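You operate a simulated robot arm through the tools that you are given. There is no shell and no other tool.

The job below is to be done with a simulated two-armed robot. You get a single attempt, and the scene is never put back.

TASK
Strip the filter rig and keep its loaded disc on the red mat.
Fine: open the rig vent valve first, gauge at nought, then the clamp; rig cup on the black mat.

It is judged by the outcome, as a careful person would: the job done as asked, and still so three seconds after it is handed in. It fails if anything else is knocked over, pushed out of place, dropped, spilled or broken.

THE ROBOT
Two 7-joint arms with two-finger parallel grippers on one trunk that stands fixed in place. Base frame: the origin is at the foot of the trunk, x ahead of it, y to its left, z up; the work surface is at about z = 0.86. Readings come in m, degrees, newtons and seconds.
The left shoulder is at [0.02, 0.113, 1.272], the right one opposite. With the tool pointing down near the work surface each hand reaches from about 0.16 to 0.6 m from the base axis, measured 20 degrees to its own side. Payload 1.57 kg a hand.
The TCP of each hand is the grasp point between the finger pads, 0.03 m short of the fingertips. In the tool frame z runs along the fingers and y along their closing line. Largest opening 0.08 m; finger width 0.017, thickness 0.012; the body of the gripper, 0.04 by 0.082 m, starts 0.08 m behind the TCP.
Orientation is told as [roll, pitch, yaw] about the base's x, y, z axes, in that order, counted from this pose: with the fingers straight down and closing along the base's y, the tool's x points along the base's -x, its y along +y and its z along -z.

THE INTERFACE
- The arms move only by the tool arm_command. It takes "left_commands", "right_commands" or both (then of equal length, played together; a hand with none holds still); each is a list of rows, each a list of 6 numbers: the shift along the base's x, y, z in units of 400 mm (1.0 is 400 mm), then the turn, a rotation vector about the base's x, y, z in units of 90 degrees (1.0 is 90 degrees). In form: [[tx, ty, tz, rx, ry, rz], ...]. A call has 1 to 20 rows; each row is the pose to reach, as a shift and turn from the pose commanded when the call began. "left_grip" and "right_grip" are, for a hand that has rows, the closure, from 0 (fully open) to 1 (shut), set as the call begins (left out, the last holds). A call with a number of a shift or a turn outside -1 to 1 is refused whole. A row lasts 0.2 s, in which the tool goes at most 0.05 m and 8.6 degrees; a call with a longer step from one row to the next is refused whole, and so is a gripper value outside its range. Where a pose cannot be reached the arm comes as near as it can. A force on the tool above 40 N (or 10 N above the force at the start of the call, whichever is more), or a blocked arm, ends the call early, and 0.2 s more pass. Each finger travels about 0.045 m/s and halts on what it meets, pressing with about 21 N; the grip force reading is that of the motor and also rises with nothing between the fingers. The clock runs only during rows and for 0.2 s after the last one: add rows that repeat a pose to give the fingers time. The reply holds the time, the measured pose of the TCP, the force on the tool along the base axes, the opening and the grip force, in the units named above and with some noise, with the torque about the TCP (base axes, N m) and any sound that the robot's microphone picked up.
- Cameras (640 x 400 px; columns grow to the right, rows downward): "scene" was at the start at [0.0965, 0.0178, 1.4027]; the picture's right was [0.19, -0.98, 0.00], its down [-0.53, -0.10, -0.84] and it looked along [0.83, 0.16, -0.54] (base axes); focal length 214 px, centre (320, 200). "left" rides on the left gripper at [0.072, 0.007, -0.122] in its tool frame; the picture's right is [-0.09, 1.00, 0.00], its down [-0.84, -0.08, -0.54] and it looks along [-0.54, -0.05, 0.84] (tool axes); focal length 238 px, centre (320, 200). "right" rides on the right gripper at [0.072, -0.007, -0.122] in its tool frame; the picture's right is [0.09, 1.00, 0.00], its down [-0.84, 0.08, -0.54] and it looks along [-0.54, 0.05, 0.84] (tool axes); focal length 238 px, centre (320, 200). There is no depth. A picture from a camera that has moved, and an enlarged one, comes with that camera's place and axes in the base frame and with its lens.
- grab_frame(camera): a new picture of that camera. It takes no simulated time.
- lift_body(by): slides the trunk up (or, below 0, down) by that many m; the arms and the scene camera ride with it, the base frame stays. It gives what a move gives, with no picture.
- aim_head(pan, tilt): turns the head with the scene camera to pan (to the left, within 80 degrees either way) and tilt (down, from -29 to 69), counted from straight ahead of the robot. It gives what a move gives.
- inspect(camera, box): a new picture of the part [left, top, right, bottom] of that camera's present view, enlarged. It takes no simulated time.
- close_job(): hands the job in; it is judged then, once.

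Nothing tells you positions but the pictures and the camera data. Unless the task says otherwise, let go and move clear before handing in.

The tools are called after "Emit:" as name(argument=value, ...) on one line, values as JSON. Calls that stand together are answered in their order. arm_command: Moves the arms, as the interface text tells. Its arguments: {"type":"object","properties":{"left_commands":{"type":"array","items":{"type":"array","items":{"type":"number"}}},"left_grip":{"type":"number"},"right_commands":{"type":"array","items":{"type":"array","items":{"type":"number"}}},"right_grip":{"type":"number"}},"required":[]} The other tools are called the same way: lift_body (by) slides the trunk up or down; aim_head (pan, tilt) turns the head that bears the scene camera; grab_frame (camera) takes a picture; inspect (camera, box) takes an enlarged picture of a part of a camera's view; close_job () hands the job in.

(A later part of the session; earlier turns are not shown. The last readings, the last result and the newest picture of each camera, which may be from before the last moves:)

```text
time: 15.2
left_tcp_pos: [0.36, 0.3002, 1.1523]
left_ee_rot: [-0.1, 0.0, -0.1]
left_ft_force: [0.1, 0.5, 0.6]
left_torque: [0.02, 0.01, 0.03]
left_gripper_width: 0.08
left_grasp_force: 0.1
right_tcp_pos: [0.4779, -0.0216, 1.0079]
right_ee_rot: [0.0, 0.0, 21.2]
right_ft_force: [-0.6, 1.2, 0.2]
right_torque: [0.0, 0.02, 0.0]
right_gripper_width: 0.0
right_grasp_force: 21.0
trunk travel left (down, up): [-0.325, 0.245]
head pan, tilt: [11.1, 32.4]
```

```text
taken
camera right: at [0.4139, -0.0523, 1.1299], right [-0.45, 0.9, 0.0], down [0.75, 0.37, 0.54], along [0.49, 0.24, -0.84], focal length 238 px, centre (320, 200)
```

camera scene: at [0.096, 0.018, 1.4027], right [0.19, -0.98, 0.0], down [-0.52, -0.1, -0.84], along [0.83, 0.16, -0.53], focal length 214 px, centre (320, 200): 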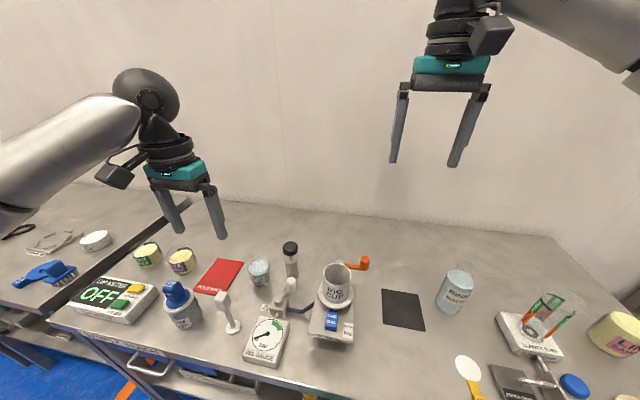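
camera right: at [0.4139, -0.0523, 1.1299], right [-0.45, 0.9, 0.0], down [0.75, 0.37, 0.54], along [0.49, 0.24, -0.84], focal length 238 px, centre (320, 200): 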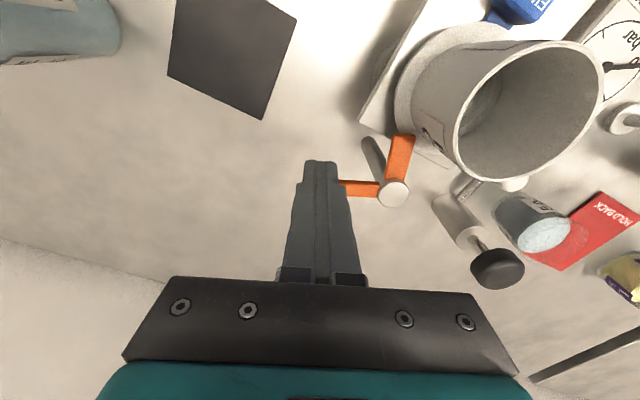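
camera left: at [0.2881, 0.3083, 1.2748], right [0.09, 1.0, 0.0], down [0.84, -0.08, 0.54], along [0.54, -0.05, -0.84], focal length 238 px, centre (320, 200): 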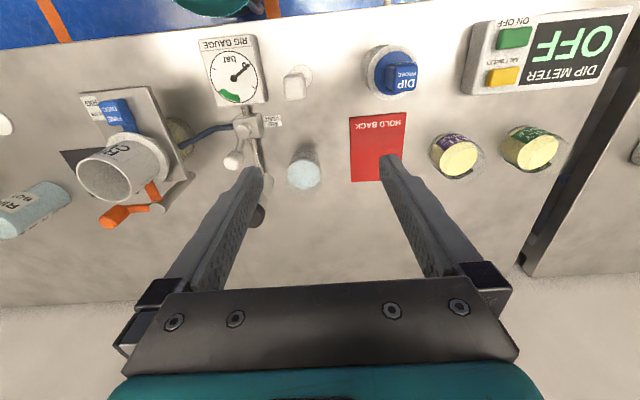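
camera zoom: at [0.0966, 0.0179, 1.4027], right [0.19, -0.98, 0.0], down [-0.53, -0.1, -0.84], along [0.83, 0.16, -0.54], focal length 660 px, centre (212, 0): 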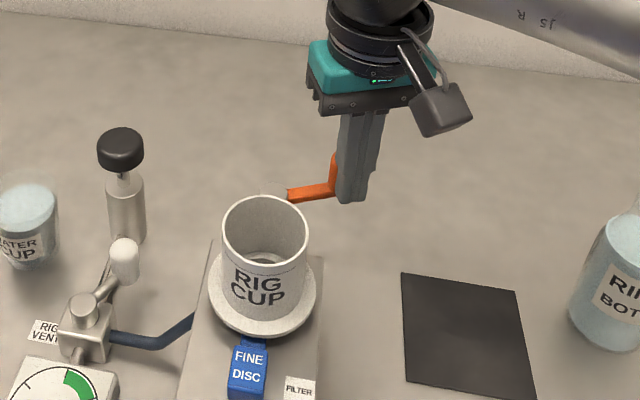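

The clamp swings freely with only about 1 N. I'll carry on to roughly 55° and check for the stop.

Emit:
arm_command(right_commands=[[0.02, 0.002, 0, 0, 0, 0.0778], [0.0398, 0.0063, 0, 0, 0, 0.1556], [0.0585, 0.0128, 0, 0, 0, 0.2333], [0.0765, 0.0218, 0, 0, 0, 0.3111], [0.0933, 0.0328, 0, 0, 0, 0.3889]])

Emit:
inspect(camera="left", box=[60, 80, 200, 240])

Emit:
inspect(camera="scene", box=[290, 200, 420, 330])

Emit:
grab_frame(camera="right")

```text
time: 16.4
left_tcp_pos: [0.3602, 0.3011, 1.1519]
left_ee_rot: [0.1, -0.1, 0.0]
left_ft_force: [-0.1, -0.5, 0.1]
left_torque: [-0.02, -0.05, 0.02]
left_gripper_width: 0.0801
left_grasp_force: 0.1
right_tcp_pos: [0.5027, -0.0153, 1.0075]
right_ee_rot: [0.0, 0.0, 42.1]
right_ft_force: [-0.5, 0.4, 0.8]
right_torque: [0.03, 0.0, 0.01]
right_gripper_width: 0.0002
right_grasp_force: 21.6
right hand out of reach, approached as far as the arm can: row 4, 5
trunk travel left (down, up): [-0.325, 0.245]
head pan, tilt: [11.1, 32.4]
```

```text
2.50 times, centred on (130, 160) of left
camera zoom: at [0.2888, 0.3081, 1.2745], right [0.09, 1.0, 0.0], down [0.84, -0.08, 0.54], along [0.54, -0.05, -0.84], focal length 596 px, centre (795, 300)
```

zoom: 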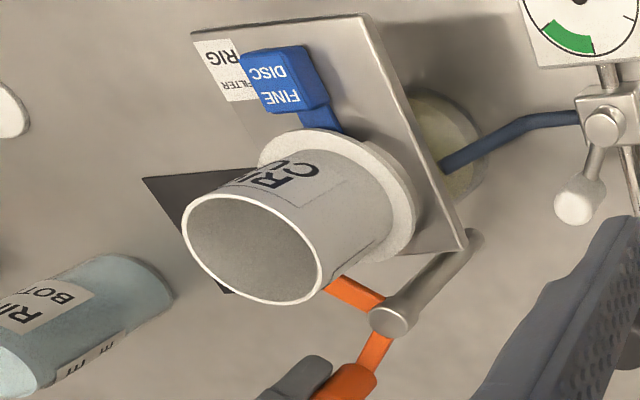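

```text
3.08 times, centred on (355, 265) of scene
camera zoom: at [0.0965, 0.0178, 1.4027], right [0.19, -0.98, 0.0], down [-0.53, -0.1, -0.84], along [0.83, 0.16, -0.54], focal length 660 px, centre (212, 0)
```

zoom: 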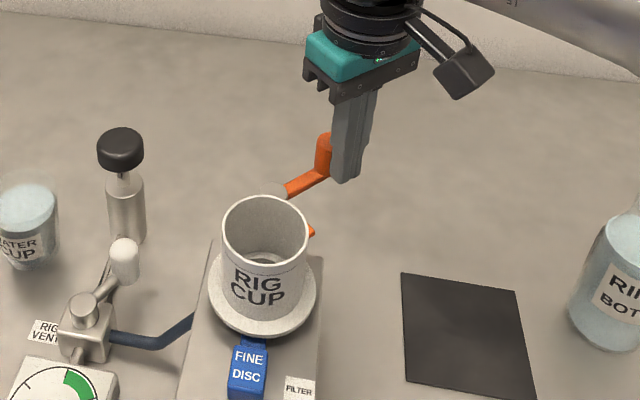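

```text
taken
camera right: at [0.4527, -0.0684, 1.1293], right [-0.74, 0.68, 0.0], down [0.57, 0.62, 0.54], along [0.37, 0.4, -0.84], focal length 238 px, centre (320, 200)
```

right: 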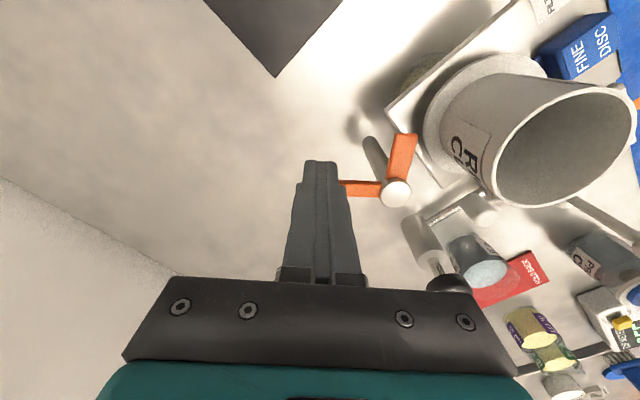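

The arm ran into its wrist-yaw limit at about 42°, with the clamp around 45° open. I'll turn the wrist back a little while holding the position, then go on pushing.

Emit:
arm_command(right_commands=[[0, 0, 0, 0, 0, -0.0778], [0, 0, 0, 0, 0, -0.1556], [0, 0, 0, 0, 0, -0.2]])

Emit:
grab_frame(camera="right")

Emit:
inspect(camera="left", box=[60, 80, 200, 240])

```text
time: 17.2
left_tcp_pos: [0.3604, 0.301, 1.1512]
left_ee_rot: [0.0, 0.0, 0.1]
left_ft_force: [0.0, -0.5, 1.2]
left_torque: [0.03, 0.02, 0.02]
left_gripper_width: 0.0797
left_grasp_force: 0.1
right_tcp_pos: [0.5017, -0.0146, 1.0079]
right_ee_rot: [0.0, 0.0, 23.9]
right_ft_force: [-0.5, 0.1, -0.2]
right_torque: [-0.01, -0.01, -0.02]
right_gripper_width: 0.0
right_grasp_force: 20.8
trunk travel left (down, up): [-0.325, 0.245]
head pan, tilt: [11.1, 32.4]
```

```text
taken
camera right: at [0.4384, -0.0493, 1.1289], right [-0.49, 0.87, 0.0], down [0.73, 0.41, 0.54], along [0.47, 0.26, -0.84], focal length 238 px, centre (320, 200)
```

right: 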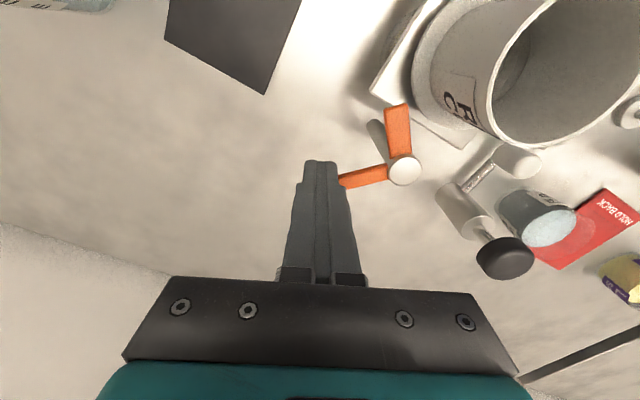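

```text
2.50 times, centred on (130, 160) of left
camera zoom: at [0.2887, 0.3081, 1.2745], right [0.09, 1.0, 0.0], down [0.84, -0.08, 0.54], along [0.54, -0.05, -0.84], focal length 596 px, centre (795, 300)
```

zoom: 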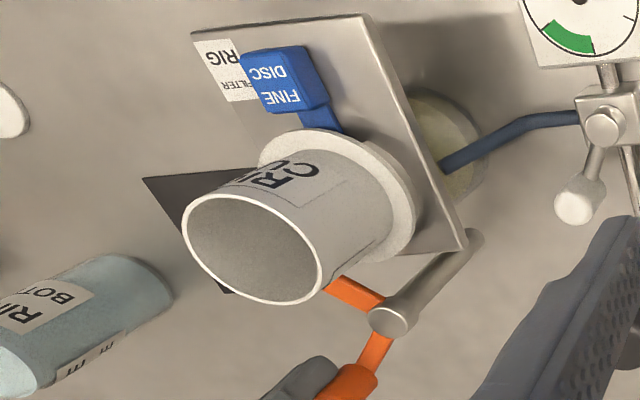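

The turn is measured from the pose actually reached, which is fine. I'll push on with the wrist held at 24°.

Emit:
arm_command(right_commands=[[0.02, 0.0025, 0, 0, 0, 0], [0.041, 0.004, 0, 0, 0, 0], [0.0525, 0.0125, 0, 0, 0, 0], [0.0593, 0.022, 0, 0, 0, 0]])

Emit:
grab_frame(camera="right")

Emit:
inspect(camera="left", box=[60, 80, 200, 240])

Emit:
inspect(camera="scene", box=[290, 200, 420, 330])

```text
time: 18.2
left_tcp_pos: [0.3581, 0.2985, 1.1528]
left_ee_rot: [0.0, -0.1, 0.0]
left_ft_force: [0.9, -0.9, -0.5]
left_torque: [0.0, 0.0, -0.01]
left_gripper_width: 0.08
left_grasp_force: 0.2
right_tcp_pos: [0.5201, -0.0122, 1.0072]
right_ee_rot: [-0.4, 0.6, 23.8]
right_ft_force: [-17.5, -19.0, 2.8]
right_torque: [-0.21, 0.2, 0.2]
right_gripper_width: 0.0
right_grasp_force: 21.0
trunk travel left (down, up): [-0.325, 0.245]
head pan, tilt: [11.1, 32.4]
```

```text
taken
camera right: at [0.4577, -0.0452, 1.1292], right [-0.49, 0.87, 0.0], down [0.74, 0.41, 0.53], along [0.47, 0.26, -0.85], focal length 238 px, centre (320, 200)
```

right: 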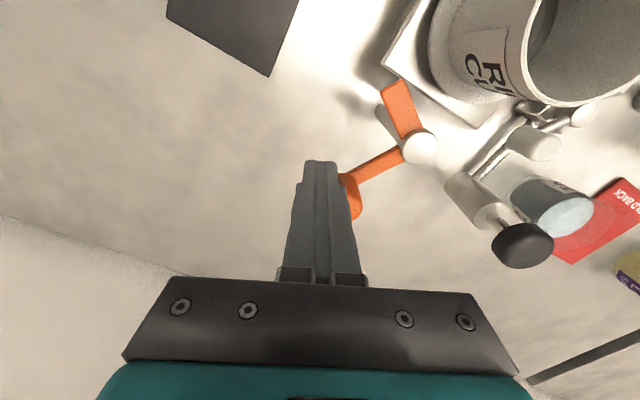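

```text
2.50 times, centred on (130, 160) of left
camera zoom: at [0.2863, 0.3056, 1.2758], right [0.09, 1.0, 0.0], down [0.84, -0.08, 0.54], along [0.54, -0.05, -0.84], focal length 596 px, centre (795, 300)
```

zoom: 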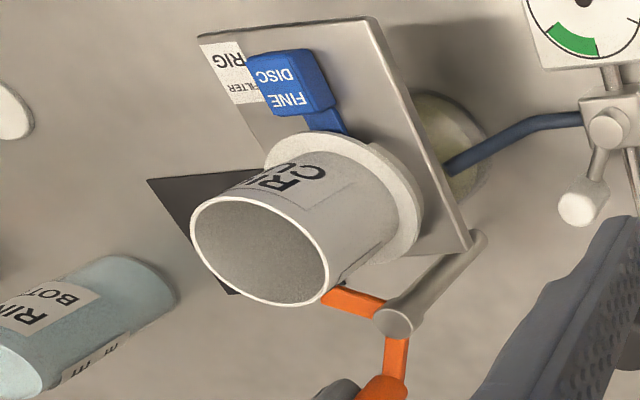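

```text
3.08 times, centred on (355, 265) of scene
camera zoom: at [0.0938, 0.015, 1.4029], right [0.19, -0.98, 0.0], down [-0.52, -0.1, -0.85], along [0.83, 0.16, -0.53], focal length 660 px, centre (212, 0)
```

zoom: 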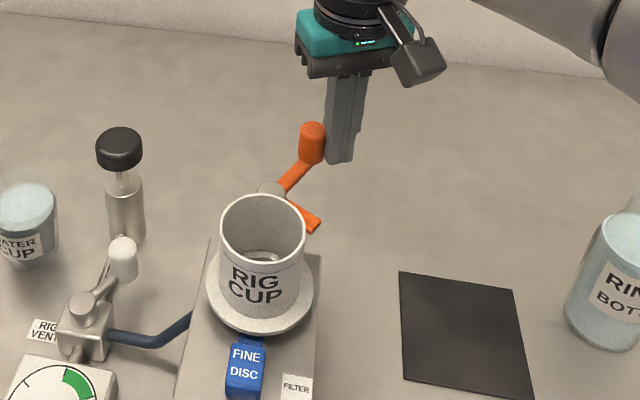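

The clamp is fully open at its stop and its finger is clear of the flange. I'll back off to unload, lift up, straighten the wrist and open the gripper.

Emit:
arm_command(right_commands=[[-0.03, -0.025, 0, 0, 0, 0], [-0.06, -0.05, 0, 0, 0, 0], [-0.08, -0.08, 0.06, 0, 0, -0.05], [-0.12, -0.1, 0.16, 0, 0, -0.1], [-0.16, -0.12, 0.26, 0, 0, -0.17], [-0.2, -0.12, 0.36, 0, 0, -0.24], [-0.2, -0.12, 0.42, 0, 0, -0.265]], right_grip=1.0)

Emit:
grab_frame(camera="right")

Emit:
inspect(camera="left", box=[60, 80, 200, 240])

Emit:
inspect(camera="scene", box=[290, 230, 390, 350])

```text
time: 19.8
left_tcp_pos: [0.3603, 0.301, 1.1527]
left_ee_rot: [0.1, -0.1, 0.0]
left_ft_force: [0.0, -0.9, 0.9]
left_torque: [0.0, 0.0, 0.02]
left_gripper_width: 0.08
left_grasp_force: 0.0
right_tcp_pos: [0.4457, -0.0539, 1.1765]
right_ee_rot: [-0.1, 0.0, 0.0]
right_ft_force: [0.0, 0.2, 0.1]
right_torque: [0.04, -0.02, 0.01]
right_gripper_width: 0.0002
right_grasp_force: 20.9
trunk travel left (down, up): [-0.325, 0.245]
head pan, tilt: [11.1, 32.4]
```

```text
taken
camera right: at [0.3723, -0.0594, 1.2979], right [-0.09, 1.0, 0.0], down [0.84, 0.08, 0.54], along [0.54, 0.05, -0.84], focal length 238 px, centre (320, 200)
```

right: 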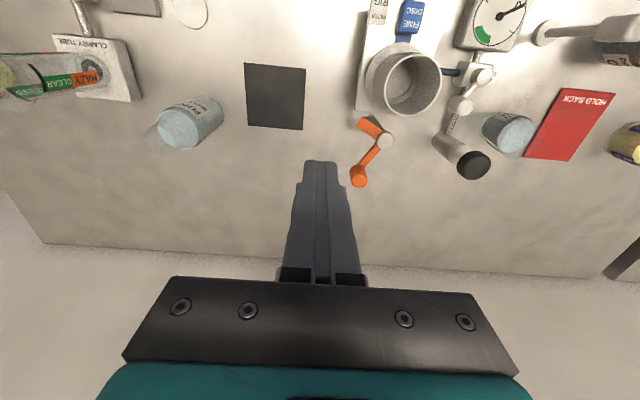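

```text
2.50 times, centred on (130, 160) of left
camera zoom: at [0.2887, 0.3082, 1.2744], right [0.09, 1.0, 0.0], down [0.84, -0.08, 0.54], along [0.54, -0.05, -0.84], focal length 596 px, centre (795, 300)
```

zoom: 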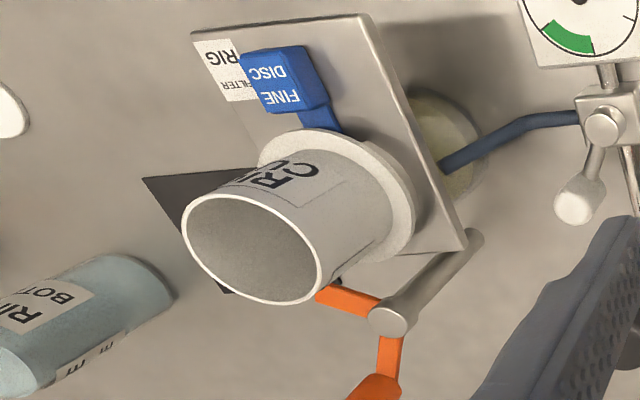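

```text
3.33 times, centred on (340, 290) of scene
camera zoom: at [0.0965, 0.018, 1.4027], right [0.19, -0.98, 0.0], down [-0.53, -0.1, -0.84], along [0.83, 0.16, -0.54], focal length 715 px, centre (253, -100)
```

zoom: 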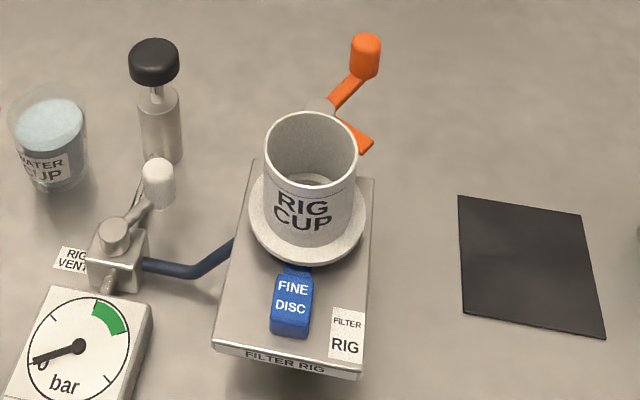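

The clamp is clear of the cup. I'll now bring the open right gripper above the cup to refine the cup's centre and heights.

Emit:
arm_command(right_commands=[[-0.02, 0.04, 0, 0, 0, 0], [-0.04, 0.08, 0, 0, 0, 0], [-0.06, 0.12, 0, 0, 0, 0], [-0.08, 0.17, -0.03, 0, 0, 0], [-0.1, 0.21, -0.07, 0, 0, 0], [-0.109, 0.235, -0.1, 0, 0, 0], [-0.109, 0.235, -0.1, 0, 0, 0]], right_grip=0.0)

Emit:
grab_frame(camera="right")

Emit:
inspect(camera="scene", box=[290, 200, 390, 320])

Emit:
inspect(camera="left", box=[60, 80, 200, 240])

```text
time: 21.4
left_tcp_pos: [0.3607, 0.302, 1.1519]
left_ee_rot: [0.0, 0.0, 0.0]
left_ft_force: [0.6, -0.7, 0.5]
left_torque: [0.03, 0.03, -0.02]
left_gripper_width: 0.0801
left_grasp_force: 0.1
right_tcp_pos: [0.3998, 0.0411, 1.1365]
right_ee_rot: [-0.1, 0.0, 0.1]
right_ft_force: [0.3, -0.3, -0.9]
right_torque: [0.02, 0.01, 0.02]
right_gripper_width: 0.0802
right_grasp_force: 0.1
trunk travel left (down, up): [-0.325, 0.245]
head pan, tilt: [11.1, 32.4]
```

```text
taken
camera right: at [0.3279, 0.0348, 1.2579], right [-0.09, 1.0, 0.0], down [0.84, 0.08, 0.54], along [0.54, 0.05, -0.84], focal length 238 px, centre (320, 200)
```

right: 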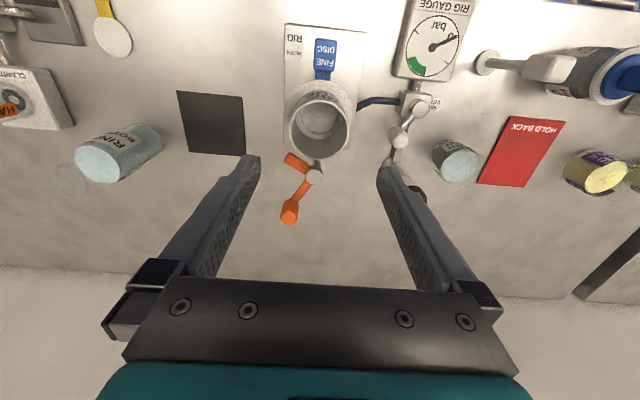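

```text
3.33 times, centred on (340, 260) of scene
camera zoom: at [0.0965, 0.0177, 1.4027], right [0.19, -0.98, 0.0], down [-0.53, -0.1, -0.84], along [0.83, 0.16, -0.54], focal length 715 px, centre (253, 0)
```

zoom: 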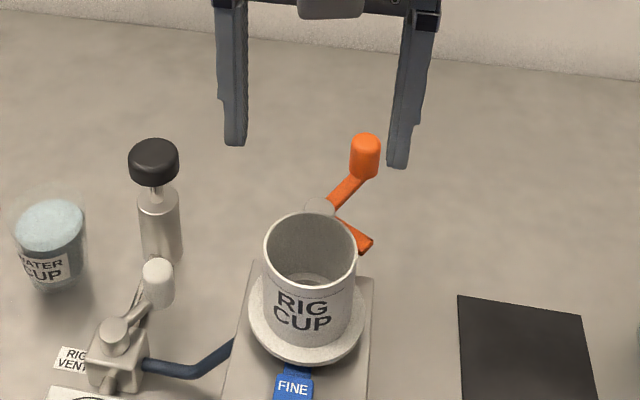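

```text
2.50 times, centred on (130, 160) of left
camera zoom: at [0.2887, 0.308, 1.2745], right [0.09, 1.0, 0.0], down [0.84, -0.08, 0.54], along [0.54, -0.05, -0.84], focal length 596 px, centre (795, 300)
```

zoom: 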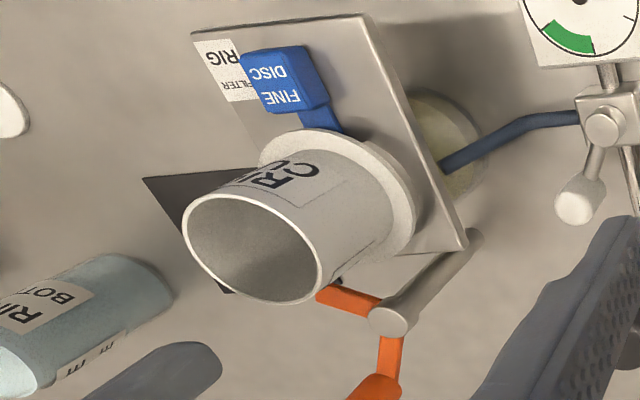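

Emit:
inspect(camera="right", box=[270, 20, 370, 200])

Emit:
inspect(camera="right", box=[280, 70, 360, 170])

Emit:
inspect(camera="scene", box=[315, 255, 365, 345])

```text
2.22 times, centred on (320, 110) of right
camera zoom: at [0.3279, 0.0348, 1.2579], right [-0.09, 1.0, 0.0], down [0.84, 0.08, 0.54], along [0.54, 0.05, -0.84], focal length 530 px, centre (320, 400)
```

zoom: 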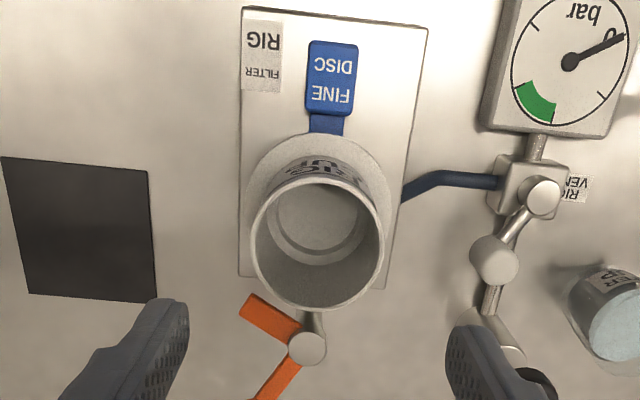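

```text
4.00 times, centred on (320, 120) of right
camera zoom: at [0.3279, 0.0348, 1.2579], right [-0.09, 1.0, 0.0], down [0.84, 0.08, 0.54], along [0.54, 0.05, -0.84], focal length 953 px, centre (320, 520)
```

zoom: 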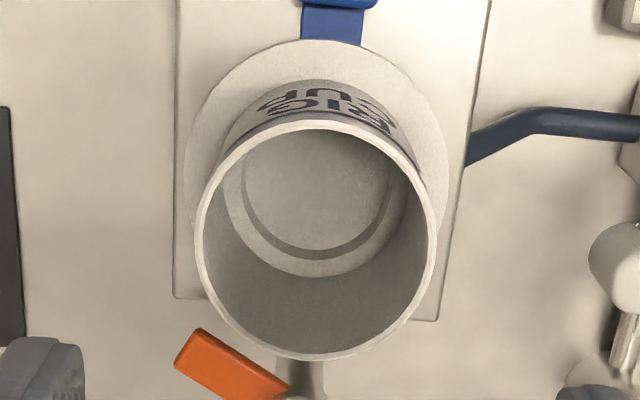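

```text
4.44 times, centred on (340, 300) of scene
camera zoom: at [0.0965, 0.0177, 1.4027], right [0.19, -0.98, 0.0], down [-0.53, -0.1, -0.84], along [0.83, 0.16, -0.54], focal length 953 px, centre (231, -244)
```

zoom: 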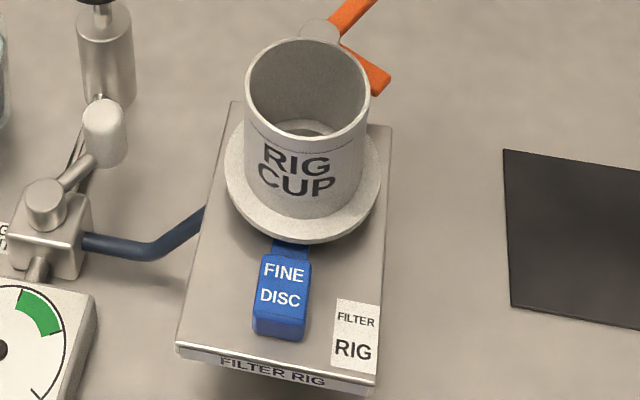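

The cup's outer wall is about 63 mm across and centred at (0.402, 0.0405), with its rim at 1.008 and flange top near 0.943. I'll lower the open fingers around it with the tips staying about 12 mm above the flange.

Emit:
arm_command(right_commands=[[0.005, -0.001, -0.06, 0, 0, 0], [0.005, -0.001, -0.12, 0, 0, 0], [0.005, -0.001, -0.18, 0, 0, 0], [0.005, -0.001, -0.24, 0, 0, 0], [0.005, -0.001, -0.28, 0, 0, 0]], right_grip=0.0)

Emit:
grab_frame(camera="right")

Emit:
inspect(camera="scene", box=[290, 200, 390, 320])

```text
time: 22.6
left_tcp_pos: [0.3605, 0.3015, 1.1514]
left_ee_rot: [0.0, 0.0, 0.0]
left_ft_force: [-0.1, -0.1, 0.2]
left_torque: [0.01, -0.02, -0.05]
left_gripper_width: 0.08
left_grasp_force: 0.0
right_tcp_pos: [0.4037, 0.0404, 1.0263]
right_ee_rot: [0.0, 0.0, 0.1]
right_ft_force: [-0.8, 1.1, -0.3]
right_torque: [0.02, -0.02, 0.0]
right_gripper_width: 0.08
right_grasp_force: 0.1
trunk travel left (down, up): [-0.325, 0.245]
head pan, tilt: [11.1, 32.4]
```

```text
taken
camera right: at [0.3303, 0.034, 1.147], right [-0.1, 1.0, 0.0], down [0.84, 0.08, 0.54], along [0.54, 0.05, -0.84], focal length 238 px, centre (320, 200)
```

right: 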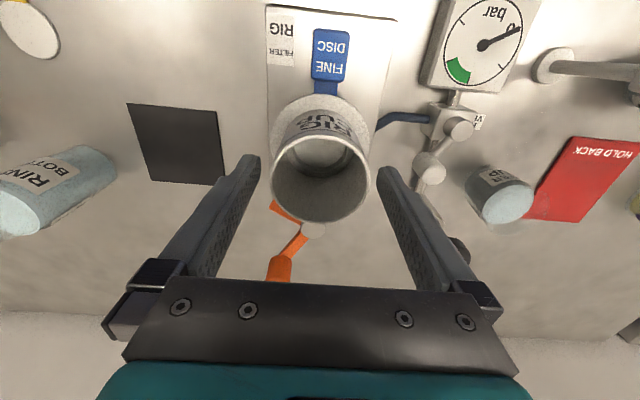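

```text
3.33 times, centred on (340, 260) of scene
camera zoom: at [0.0966, 0.0178, 1.4027], right [0.19, -0.98, 0.0], down [-0.53, -0.1, -0.84], along [0.83, 0.16, -0.54], focal length 715 px, centre (253, 0)
```

zoom: 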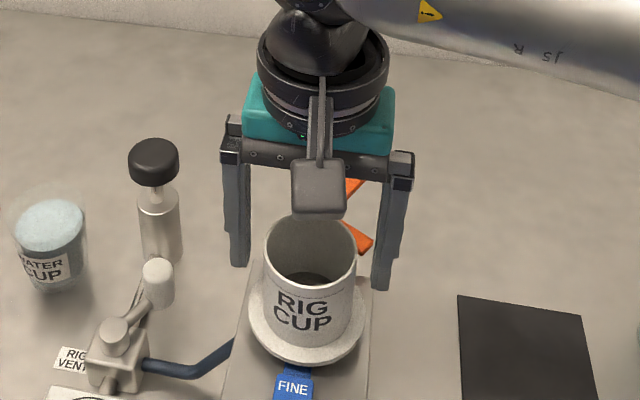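

The cup is centred between the fingers. I'll lower the rest of the way and close on the wall.

Emit:
arm_command(right_commands=[[0, 0.001, -0.05, 0, 0, 0], [0, 0.001, -0.1, 0, 0, 0], [0, 0.001, -0.1, 0, 0, 0]], right_grip=0.0)

Emit:
inspect(camera="scene", box=[290, 220, 390, 340])

Emit:
grab_frame(camera="right")

Emit:
inspect(camera="left", box=[60, 80, 200, 240])

```text
time: 23.4
left_tcp_pos: [0.3608, 0.3011, 1.1524]
left_ee_rot: [0.0, -0.1, 0.0]
left_ft_force: [1.3, 0.7, 0.4]
left_torque: [-0.02, 0.0, -0.01]
left_gripper_width: 0.0799
left_grasp_force: 0.0
right_tcp_pos: [0.4022, 0.0393, 0.9849]
right_ee_rot: [0.1, 0.0, 0.2]
right_ft_force: [0.5, 3.3, -1.6]
right_torque: [0.01, -0.04, 0.0]
right_gripper_width: 0.08
right_grasp_force: 0.0
trunk travel left (down, up): [-0.325, 0.245]
head pan, tilt: [11.1, 32.4]
```

```text
3.33 times, centred on (340, 280) of scene
camera zoom: at [0.0966, 0.0181, 1.4026], right [0.19, -0.98, 0.0], down [-0.53, -0.1, -0.84], along [0.83, 0.16, -0.54], focal length 715 px, centre (253, -67)
```

zoom: 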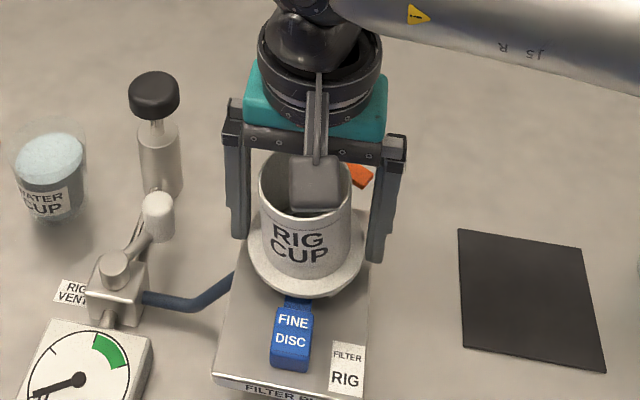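

```text
taken
camera right: at [0.3304, 0.0339, 1.1056], right [-0.1, 1.0, 0.0], down [0.84, 0.08, 0.54], along [0.54, 0.05, -0.84], focal length 238 px, centre (320, 200)
```

right: 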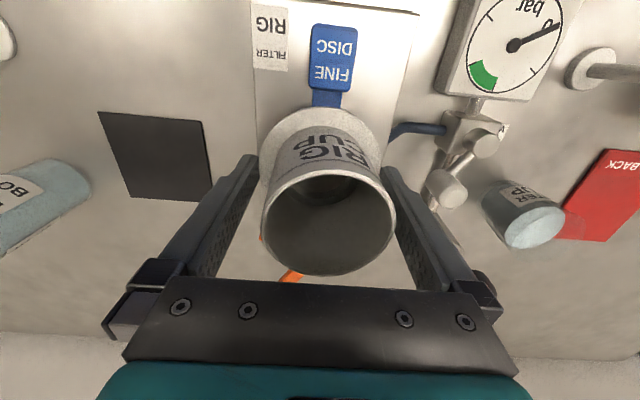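

```text
2.50 times, centred on (130, 160) of left
camera zoom: at [0.2888, 0.3084, 1.2743], right [0.09, 1.0, 0.0], down [0.84, -0.08, 0.54], along [0.54, -0.05, -0.84], focal length 596 px, centre (795, 300)
```

zoom: 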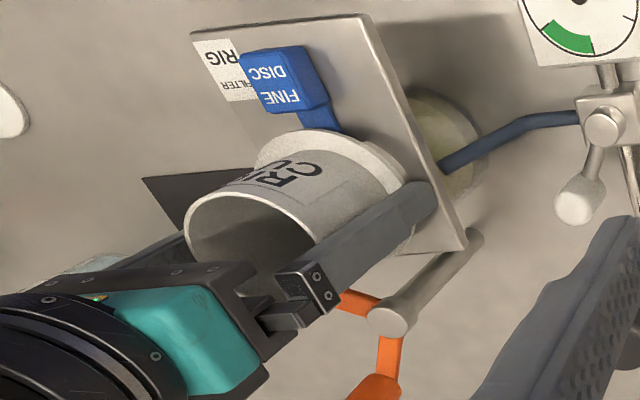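

There's a slight side force and the cup may have shifted a little, so I'll look closer before closing.

Emit:
inspect(camera="left", box=[95, 120, 175, 200])

Emit:
inspect(camera="scene", box=[310, 240, 375, 320])

Emit:
inspect(camera="right", box=[230, 80, 430, 280])

```text
5.00 times, centred on (135, 160) of left
camera zoom: at [0.2888, 0.3084, 1.2743], right [0.09, 1.0, 0.0], down [0.84, -0.08, 0.54], along [0.54, -0.05, -0.84], focal length 1192 px, centre (1245, 400)
```

zoom: 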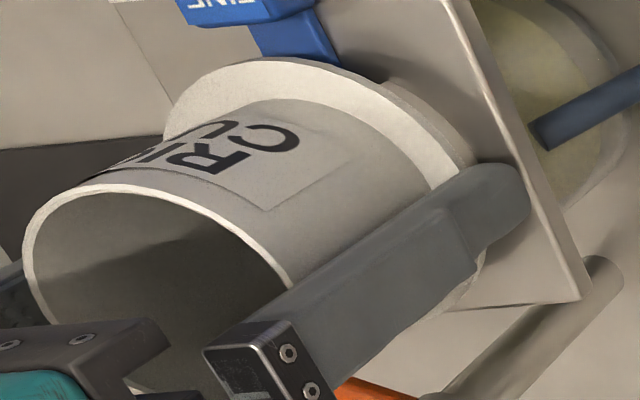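

```text
5.00 times, centred on (342, 280) of scene
camera zoom: at [0.0966, 0.0181, 1.4026], right [0.19, -0.98, 0.0], down [-0.53, -0.1, -0.84], along [0.83, 0.16, -0.54], focal length 1072 px, centre (208, -200)
```

zoom: 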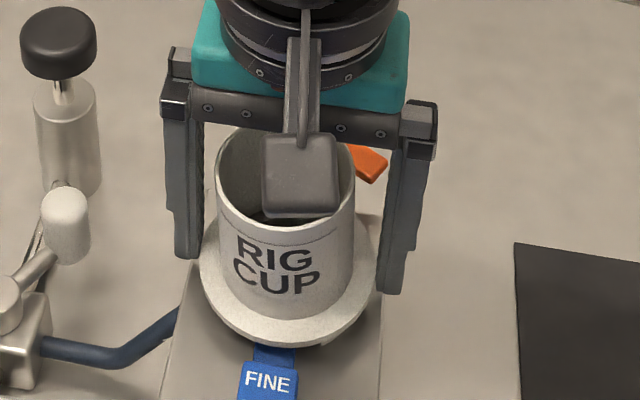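

```text
2.00 times, centred on (330, 180) of right
camera zoom: at [0.3304, 0.0339, 1.1056], right [-0.1, 1.0, 0.0], down [0.84, 0.08, 0.54], along [0.54, 0.05, -0.84], focal length 477 px, centre (300, 240)
```

zoom: 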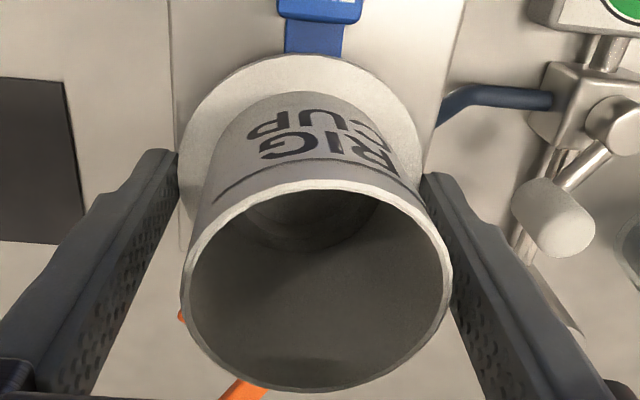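

The flange top is higher than I took it (about 0.957), and one fingertip is resting on it and tipping the cup slightly. I'll raise 15 mm straight up and check that the cup settles back.

Emit:
arm_command(right_commands=[[0, 0, 0.015, 0, 0, 0], [0, 0, 0.0375, 0, 0, 0], [0, 0, 0.0375, 0, 0, 0]], right_grip=0.0)

Emit:
inspect(camera="left", box=[60, 80, 200, 240])

Emit:
inspect(camera="scene", box=[310, 240, 375, 320])

Emit:
inspect(camera="right", box=[230, 80, 430, 280])

```text
time: 24.2
left_tcp_pos: [0.3611, 0.3016, 1.1517]
left_ee_rot: [0.0, 0.1, 0.1]
left_ft_force: [0.0, -0.6, -0.2]
left_torque: [-0.01, -0.02, 0.04]
left_gripper_width: 0.0801
left_grasp_force: 0.1
right_tcp_pos: [0.4034, 0.039, 0.9986]
right_ee_rot: [0.0, 0.0, 0.1]
right_ft_force: [0.3, 0.2, -0.4]
right_torque: [0.01, 0.0, 0.0]
right_gripper_width: 0.0802
right_grasp_force: 0.1
trunk travel left (down, up): [-0.325, 0.245]
head pan, tilt: [11.1, 32.4]
```

```text
2.50 times, centred on (130, 160) of left
camera zoom: at [0.2888, 0.308, 1.2745], right [0.09, 1.0, 0.0], down [0.84, -0.08, 0.54], along [0.54, -0.05, -0.84], focal length 596 px, centre (795, 300)
```

zoom: 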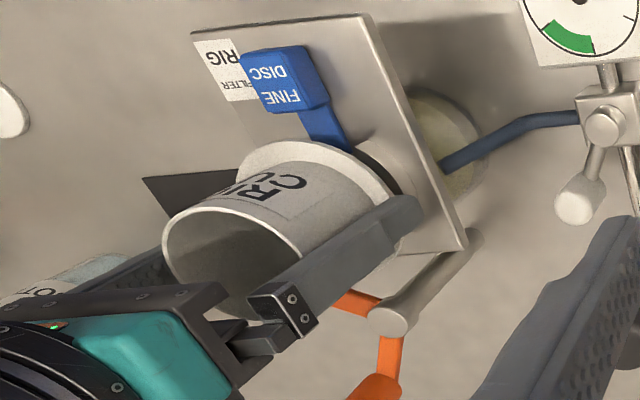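

```text
5.00 times, centred on (342, 280) of scene
camera zoom: at [0.0966, 0.0177, 1.4027], right [0.19, -0.98, 0.0], down [-0.53, -0.1, -0.84], along [0.83, 0.16, -0.54], focal length 1072 px, centre (208, -200)
```

zoom: 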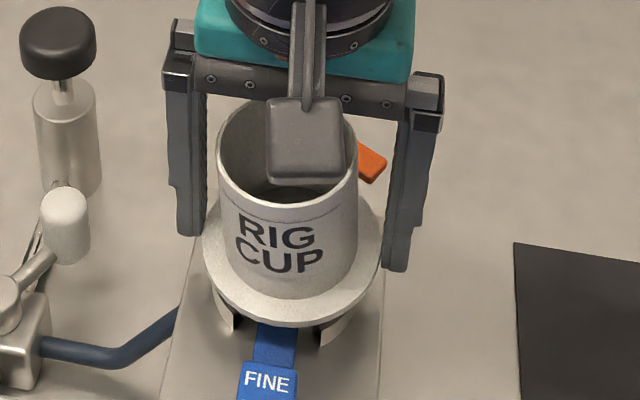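

```text
2.00 times, centred on (330, 180) of right
camera zoom: at [0.332, 0.0328, 1.1202], right [-0.09, 1.0, 0.0], down [0.84, 0.08, 0.54], along [0.54, 0.05, -0.84], focal length 477 px, centre (300, 240)
```

zoom: 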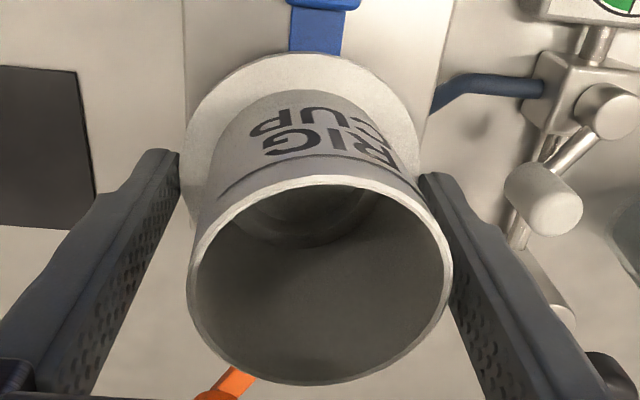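

Instead of settling, the cup has come up with the hand: its flange is wedged between the fully open fingertips. I'll look closely before deciding how to carry it.

Emit:
inspect(camera="scene", box=[338, 270, 358, 300])

Emit:
inspect(camera="scene", box=[310, 270, 365, 315])

Emit:
inspect(camera="left", box=[95, 130, 165, 200])

Emit:
inspect(camera="right", box=[270, 100, 320, 180])

```text
13.33 times, centred on (348, 285) of scene
camera zoom: at [0.0966, 0.0177, 1.4027], right [0.19, -0.98, 0.0], down [-0.53, -0.1, -0.84], along [0.83, 0.16, -0.54], focal length 2860 px, centre (-53, -933)
```

zoom: 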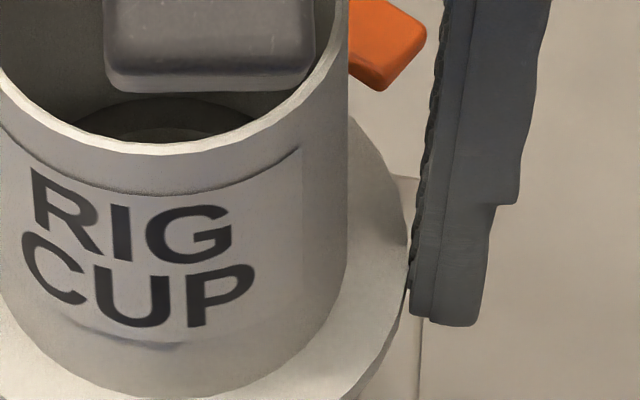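

```text
8.89 times, centred on (338, 292) of scene
camera zoom: at [0.0966, 0.0177, 1.4027], right [0.19, -0.98, 0.0], down [-0.53, -0.1, -0.84], along [0.83, 0.16, -0.54], focal length 1906 px, centre (164, -622)
```

zoom: 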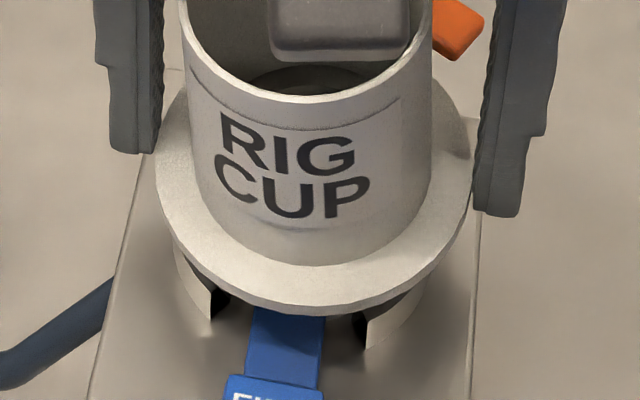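

```text
5.71 times, centred on (130, 165) of left
camera zoom: at [0.2888, 0.308, 1.2745], right [0.09, 1.0, 0.0], down [0.84, -0.08, 0.54], along [0.54, -0.05, -0.84], focal length 1362 px, centre (1406, 400)
```

zoom: 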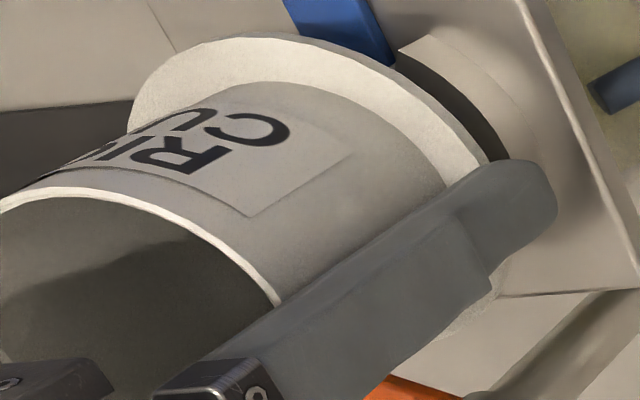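

```text
5.00 times, centred on (295, 140) of right
camera zoom: at [0.332, 0.0328, 1.1202], right [-0.09, 1.0, 0.0], down [0.84, 0.08, 0.54], along [0.54, 0.05, -0.84], focal length 1192 px, centre (445, 500)
```

zoom: 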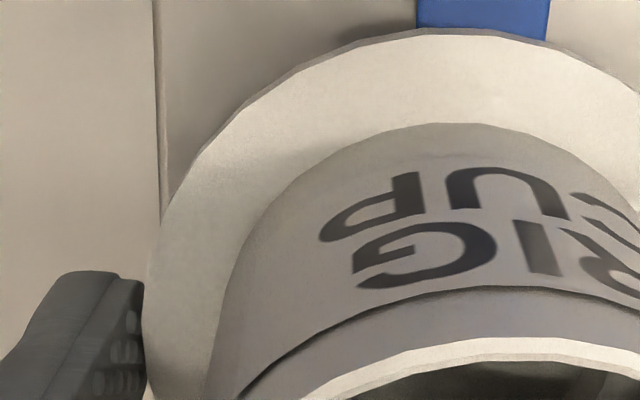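

The flange is seated squarely between the pads just above the tips and the cup is level, so a firm squeeze on the flange edges is a workable hold. I'll close gently and check the cup stays upright.

Emit:
arm_command(right_commands=[[0, 0, 0, 0, 0, 0], [0, 0, 0, 0, 0, 0], [0, 0, 0, 0, 0, 0]], right_grip=0.15)

Emit:
inspect(camera="scene", box=[310, 240, 375, 320])

Emit:
inspect(camera="left", box=[60, 80, 200, 240])

Emit:
inspect(camera="right", box=[230, 80, 430, 280])

```text
time: 25.0
left_tcp_pos: [0.3612, 0.3005, 1.1522]
left_ee_rot: [-0.1, 0.0, 0.0]
left_ft_force: [0.1, -0.1, -0.4]
left_torque: [-0.02, 0.0, 0.0]
left_gripper_width: 0.0801
left_grasp_force: 0.1
right_tcp_pos: [0.4043, 0.0394, 0.9971]
right_ee_rot: [0.0, 0.0, 0.2]
right_ft_force: [0.3, 0.3, -0.2]
right_torque: [0.03, 0.01, 0.0]
right_gripper_width: 0.0789
right_grasp_force: 20.9
trunk travel left (down, up): [-0.325, 0.245]
head pan, tilt: [11.1, 32.4]
```

```text
5.00 times, centred on (342, 280) of scene
camera zoom: at [0.0966, 0.0178, 1.4027], right [0.19, -0.98, 0.0], down [-0.53, -0.1, -0.84], along [0.83, 0.16, -0.54], focal length 1072 px, centre (208, -200)
```

zoom: 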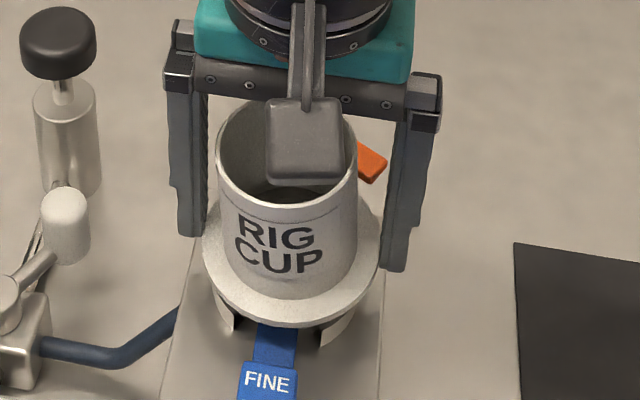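

```text
2.50 times, centred on (130, 160) of left
camera zoom: at [0.2888, 0.3081, 1.2745], right [0.09, 1.0, 0.0], down [0.84, -0.08, 0.54], along [0.54, -0.05, -0.84], focal length 596 px, centre (795, 300)
```

zoom: 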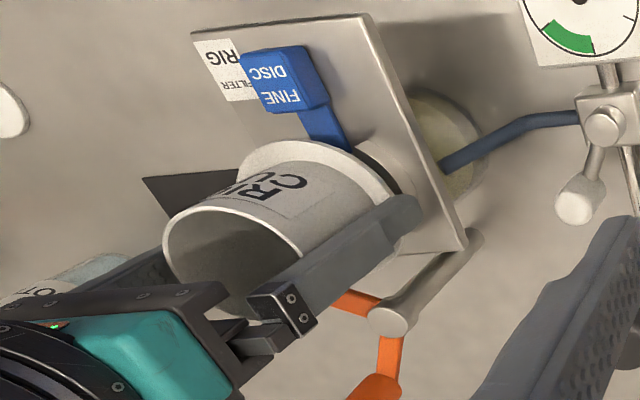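

```text
2.00 times, centred on (330, 180) of right
camera zoom: at [0.3319, 0.033, 1.12], right [-0.09, 1.0, 0.0], down [0.84, 0.08, 0.54], along [0.54, 0.05, -0.84], focal length 477 px, centre (300, 240)
```

zoom: 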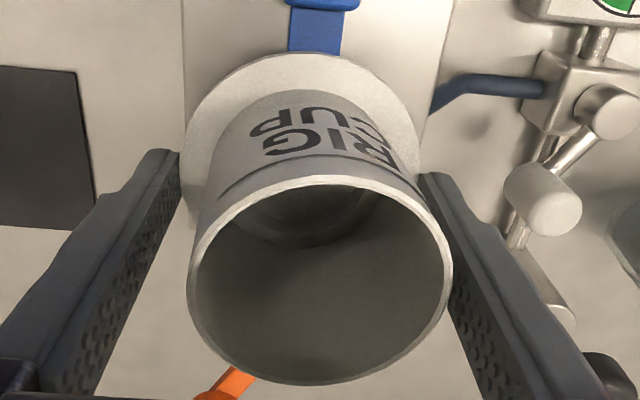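

The hold is firm (0.079 m at 21 N) and the cup stays level. I'll lift it straight up 70 mm, clear of the open clamp.

Emit:
arm_command(right_commands=[[0, 0, 0.03, 0, 0, 0], [0, 0, 0.07, 0, 0, 0], [0, 0, 0.11, 0, 0, 0], [0, 0, 0.15, 0, 0, 0], [0, 0, 0.175, 0, 0, 0], [0, 0, 0.175, 0, 0, 0]], right_grip=0.15)

Emit:
inspect(camera="scene", box=[290, 200, 410, 340])

Emit:
inspect(camera="left", box=[20, 60, 200, 240])

Emit:
grab_frame(camera="right")

```text
time: 26.4
left_tcp_pos: [0.3608, 0.3002, 1.1509]
left_ee_rot: [0.1, 0.0, 0.0]
left_ft_force: [-0.3, -0.4, 0.2]
left_torque: [0.01, -0.02, 0.01]
left_gripper_width: 0.0801
left_grasp_force: 0.0
right_tcp_pos: [0.403, 0.0397, 1.0692]
right_ee_rot: [0.0, 0.0, 0.1]
right_ft_force: [-0.6, -0.2, -1.1]
right_torque: [0.01, 0.0, 0.0]
right_gripper_width: 0.079
right_grasp_force: 20.7
trunk travel left (down, up): [-0.325, 0.245]
head pan, tilt: [11.1, 32.4]
```

```text
2.86 times, centred on (350, 270) of scene
camera zoom: at [0.0966, 0.0178, 1.4027], right [0.19, -0.98, 0.0], down [-0.53, -0.1, -0.84], along [0.83, 0.16, -0.54], focal length 613 px, centre (234, 0)
```

zoom: 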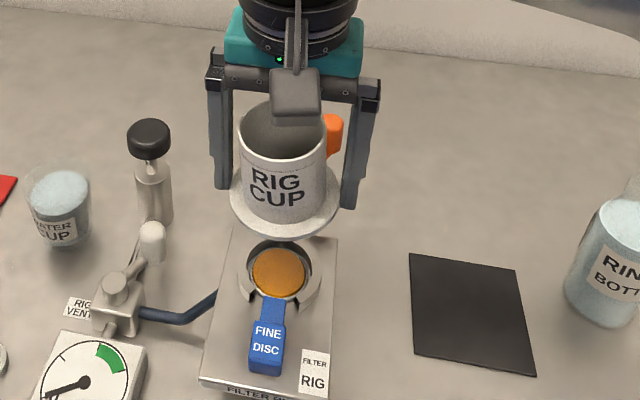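

```text
2.22 times, centred on (110, 150) of left
camera zoom: at [0.2888, 0.3081, 1.2745], right [0.09, 1.0, 0.0], down [0.84, -0.08, 0.54], along [0.54, -0.05, -0.84], focal length 530 px, centre (787, 311)
```

zoom: 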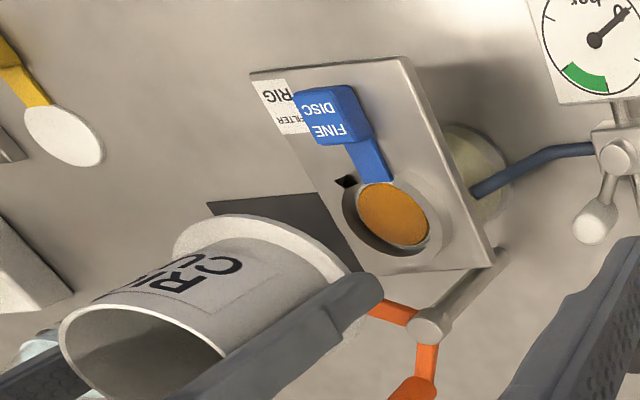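

```text
taken
camera right: at [0.331, 0.0339, 1.1911], right [-0.09, 1.0, 0.0], down [0.84, 0.08, 0.54], along [0.54, 0.05, -0.84], focal length 238 px, centre (320, 200)
```

right: 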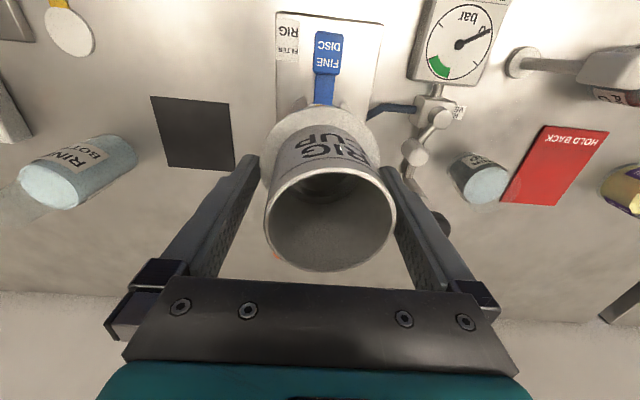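

The cup is off and the loaded disc is visible in the seat. I'll carry the cup level over to the black mat at (0.450, −0.129).

Emit:
arm_command(right_commands=[[0.015, -0.05, 0.01, 0, 0, 0], [0.035, -0.12, 0.02, 0, 0, 0], [0.055, -0.19, 0.02, 0, 0, 0], [0.075, -0.26, 0.02, 0, 0, 0], [0.095, -0.33, 0.02, 0, 0, 0], [0.11, -0.39, 0.02, 0, 0, 0], [0.1175, -0.4225, 0.0, 0, 0, 0], [0.1175, -0.4225, -0.03, 0, 0, 0]], right_grip=0.15)

Emit:
inspect(camera="scene", box=[310, 200, 480, 360])

Emit:
grab_frame(camera="right")

Emit:
grab_frame(camera="left")

```text
time: 28.2
left_tcp_pos: [0.3607, 0.3017, 1.1507]
left_ee_rot: [0.0, 0.1, 0.0]
left_ft_force: [-0.2, -0.1, 0.4]
left_torque: [0.0, -0.01, -0.02]
left_gripper_width: 0.0797
left_grasp_force: 0.1
right_tcp_pos: [0.4504, -0.128, 1.0588]
right_ee_rot: [-0.1, 0.1, 0.3]
right_ft_force: [-0.1, -0.4, -0.4]
right_torque: [0.0, -0.01, -0.01]
right_gripper_width: 0.0788
right_grasp_force: 21.0
trunk travel left (down, up): [-0.325, 0.245]
head pan, tilt: [11.1, 32.4]
```

```text
2.50 times, centred on (395, 280) of scene
camera zoom: at [0.0966, 0.0178, 1.4027], right [0.19, -0.98, 0.0], down [-0.53, -0.1, -0.84], along [0.83, 0.16, -0.54], focal length 536 px, centre (132, 0)
```

zoom: 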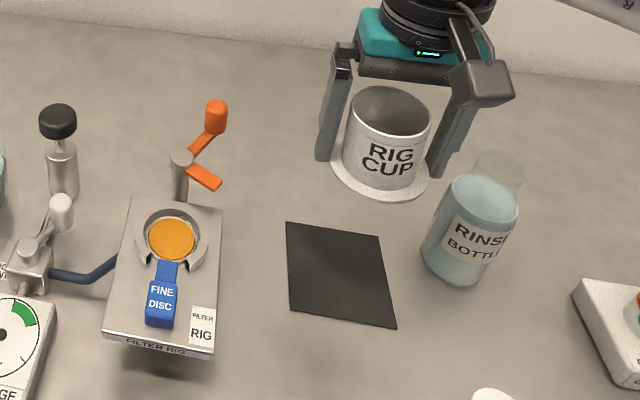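

```text
taken
camera right: at [0.3789, -0.135, 1.1793], right [-0.09, 1.0, 0.0], down [0.84, 0.08, 0.54], along [0.54, 0.05, -0.84], focal length 238 px, centre (320, 200)
```

right: 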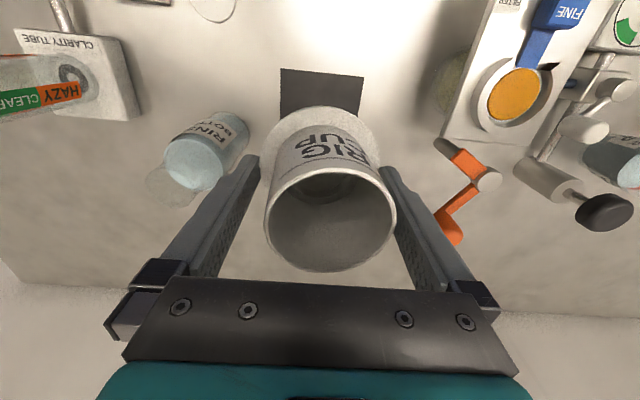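

```text
taken
camera left: at [0.2888, 0.3081, 1.2745], right [0.09, 1.0, 0.0], down [0.84, -0.08, 0.54], along [0.54, -0.05, -0.84], focal length 238 px, centre (320, 200)
```

left: 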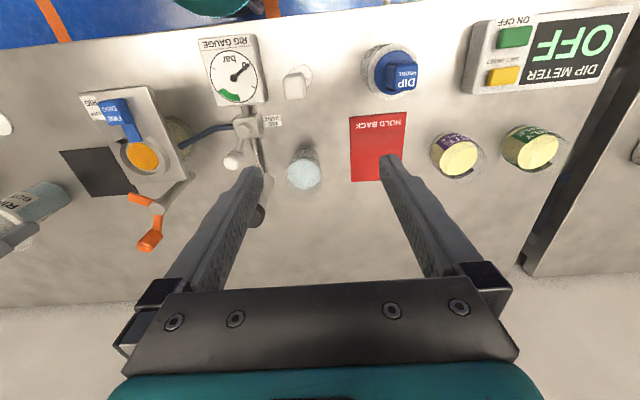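

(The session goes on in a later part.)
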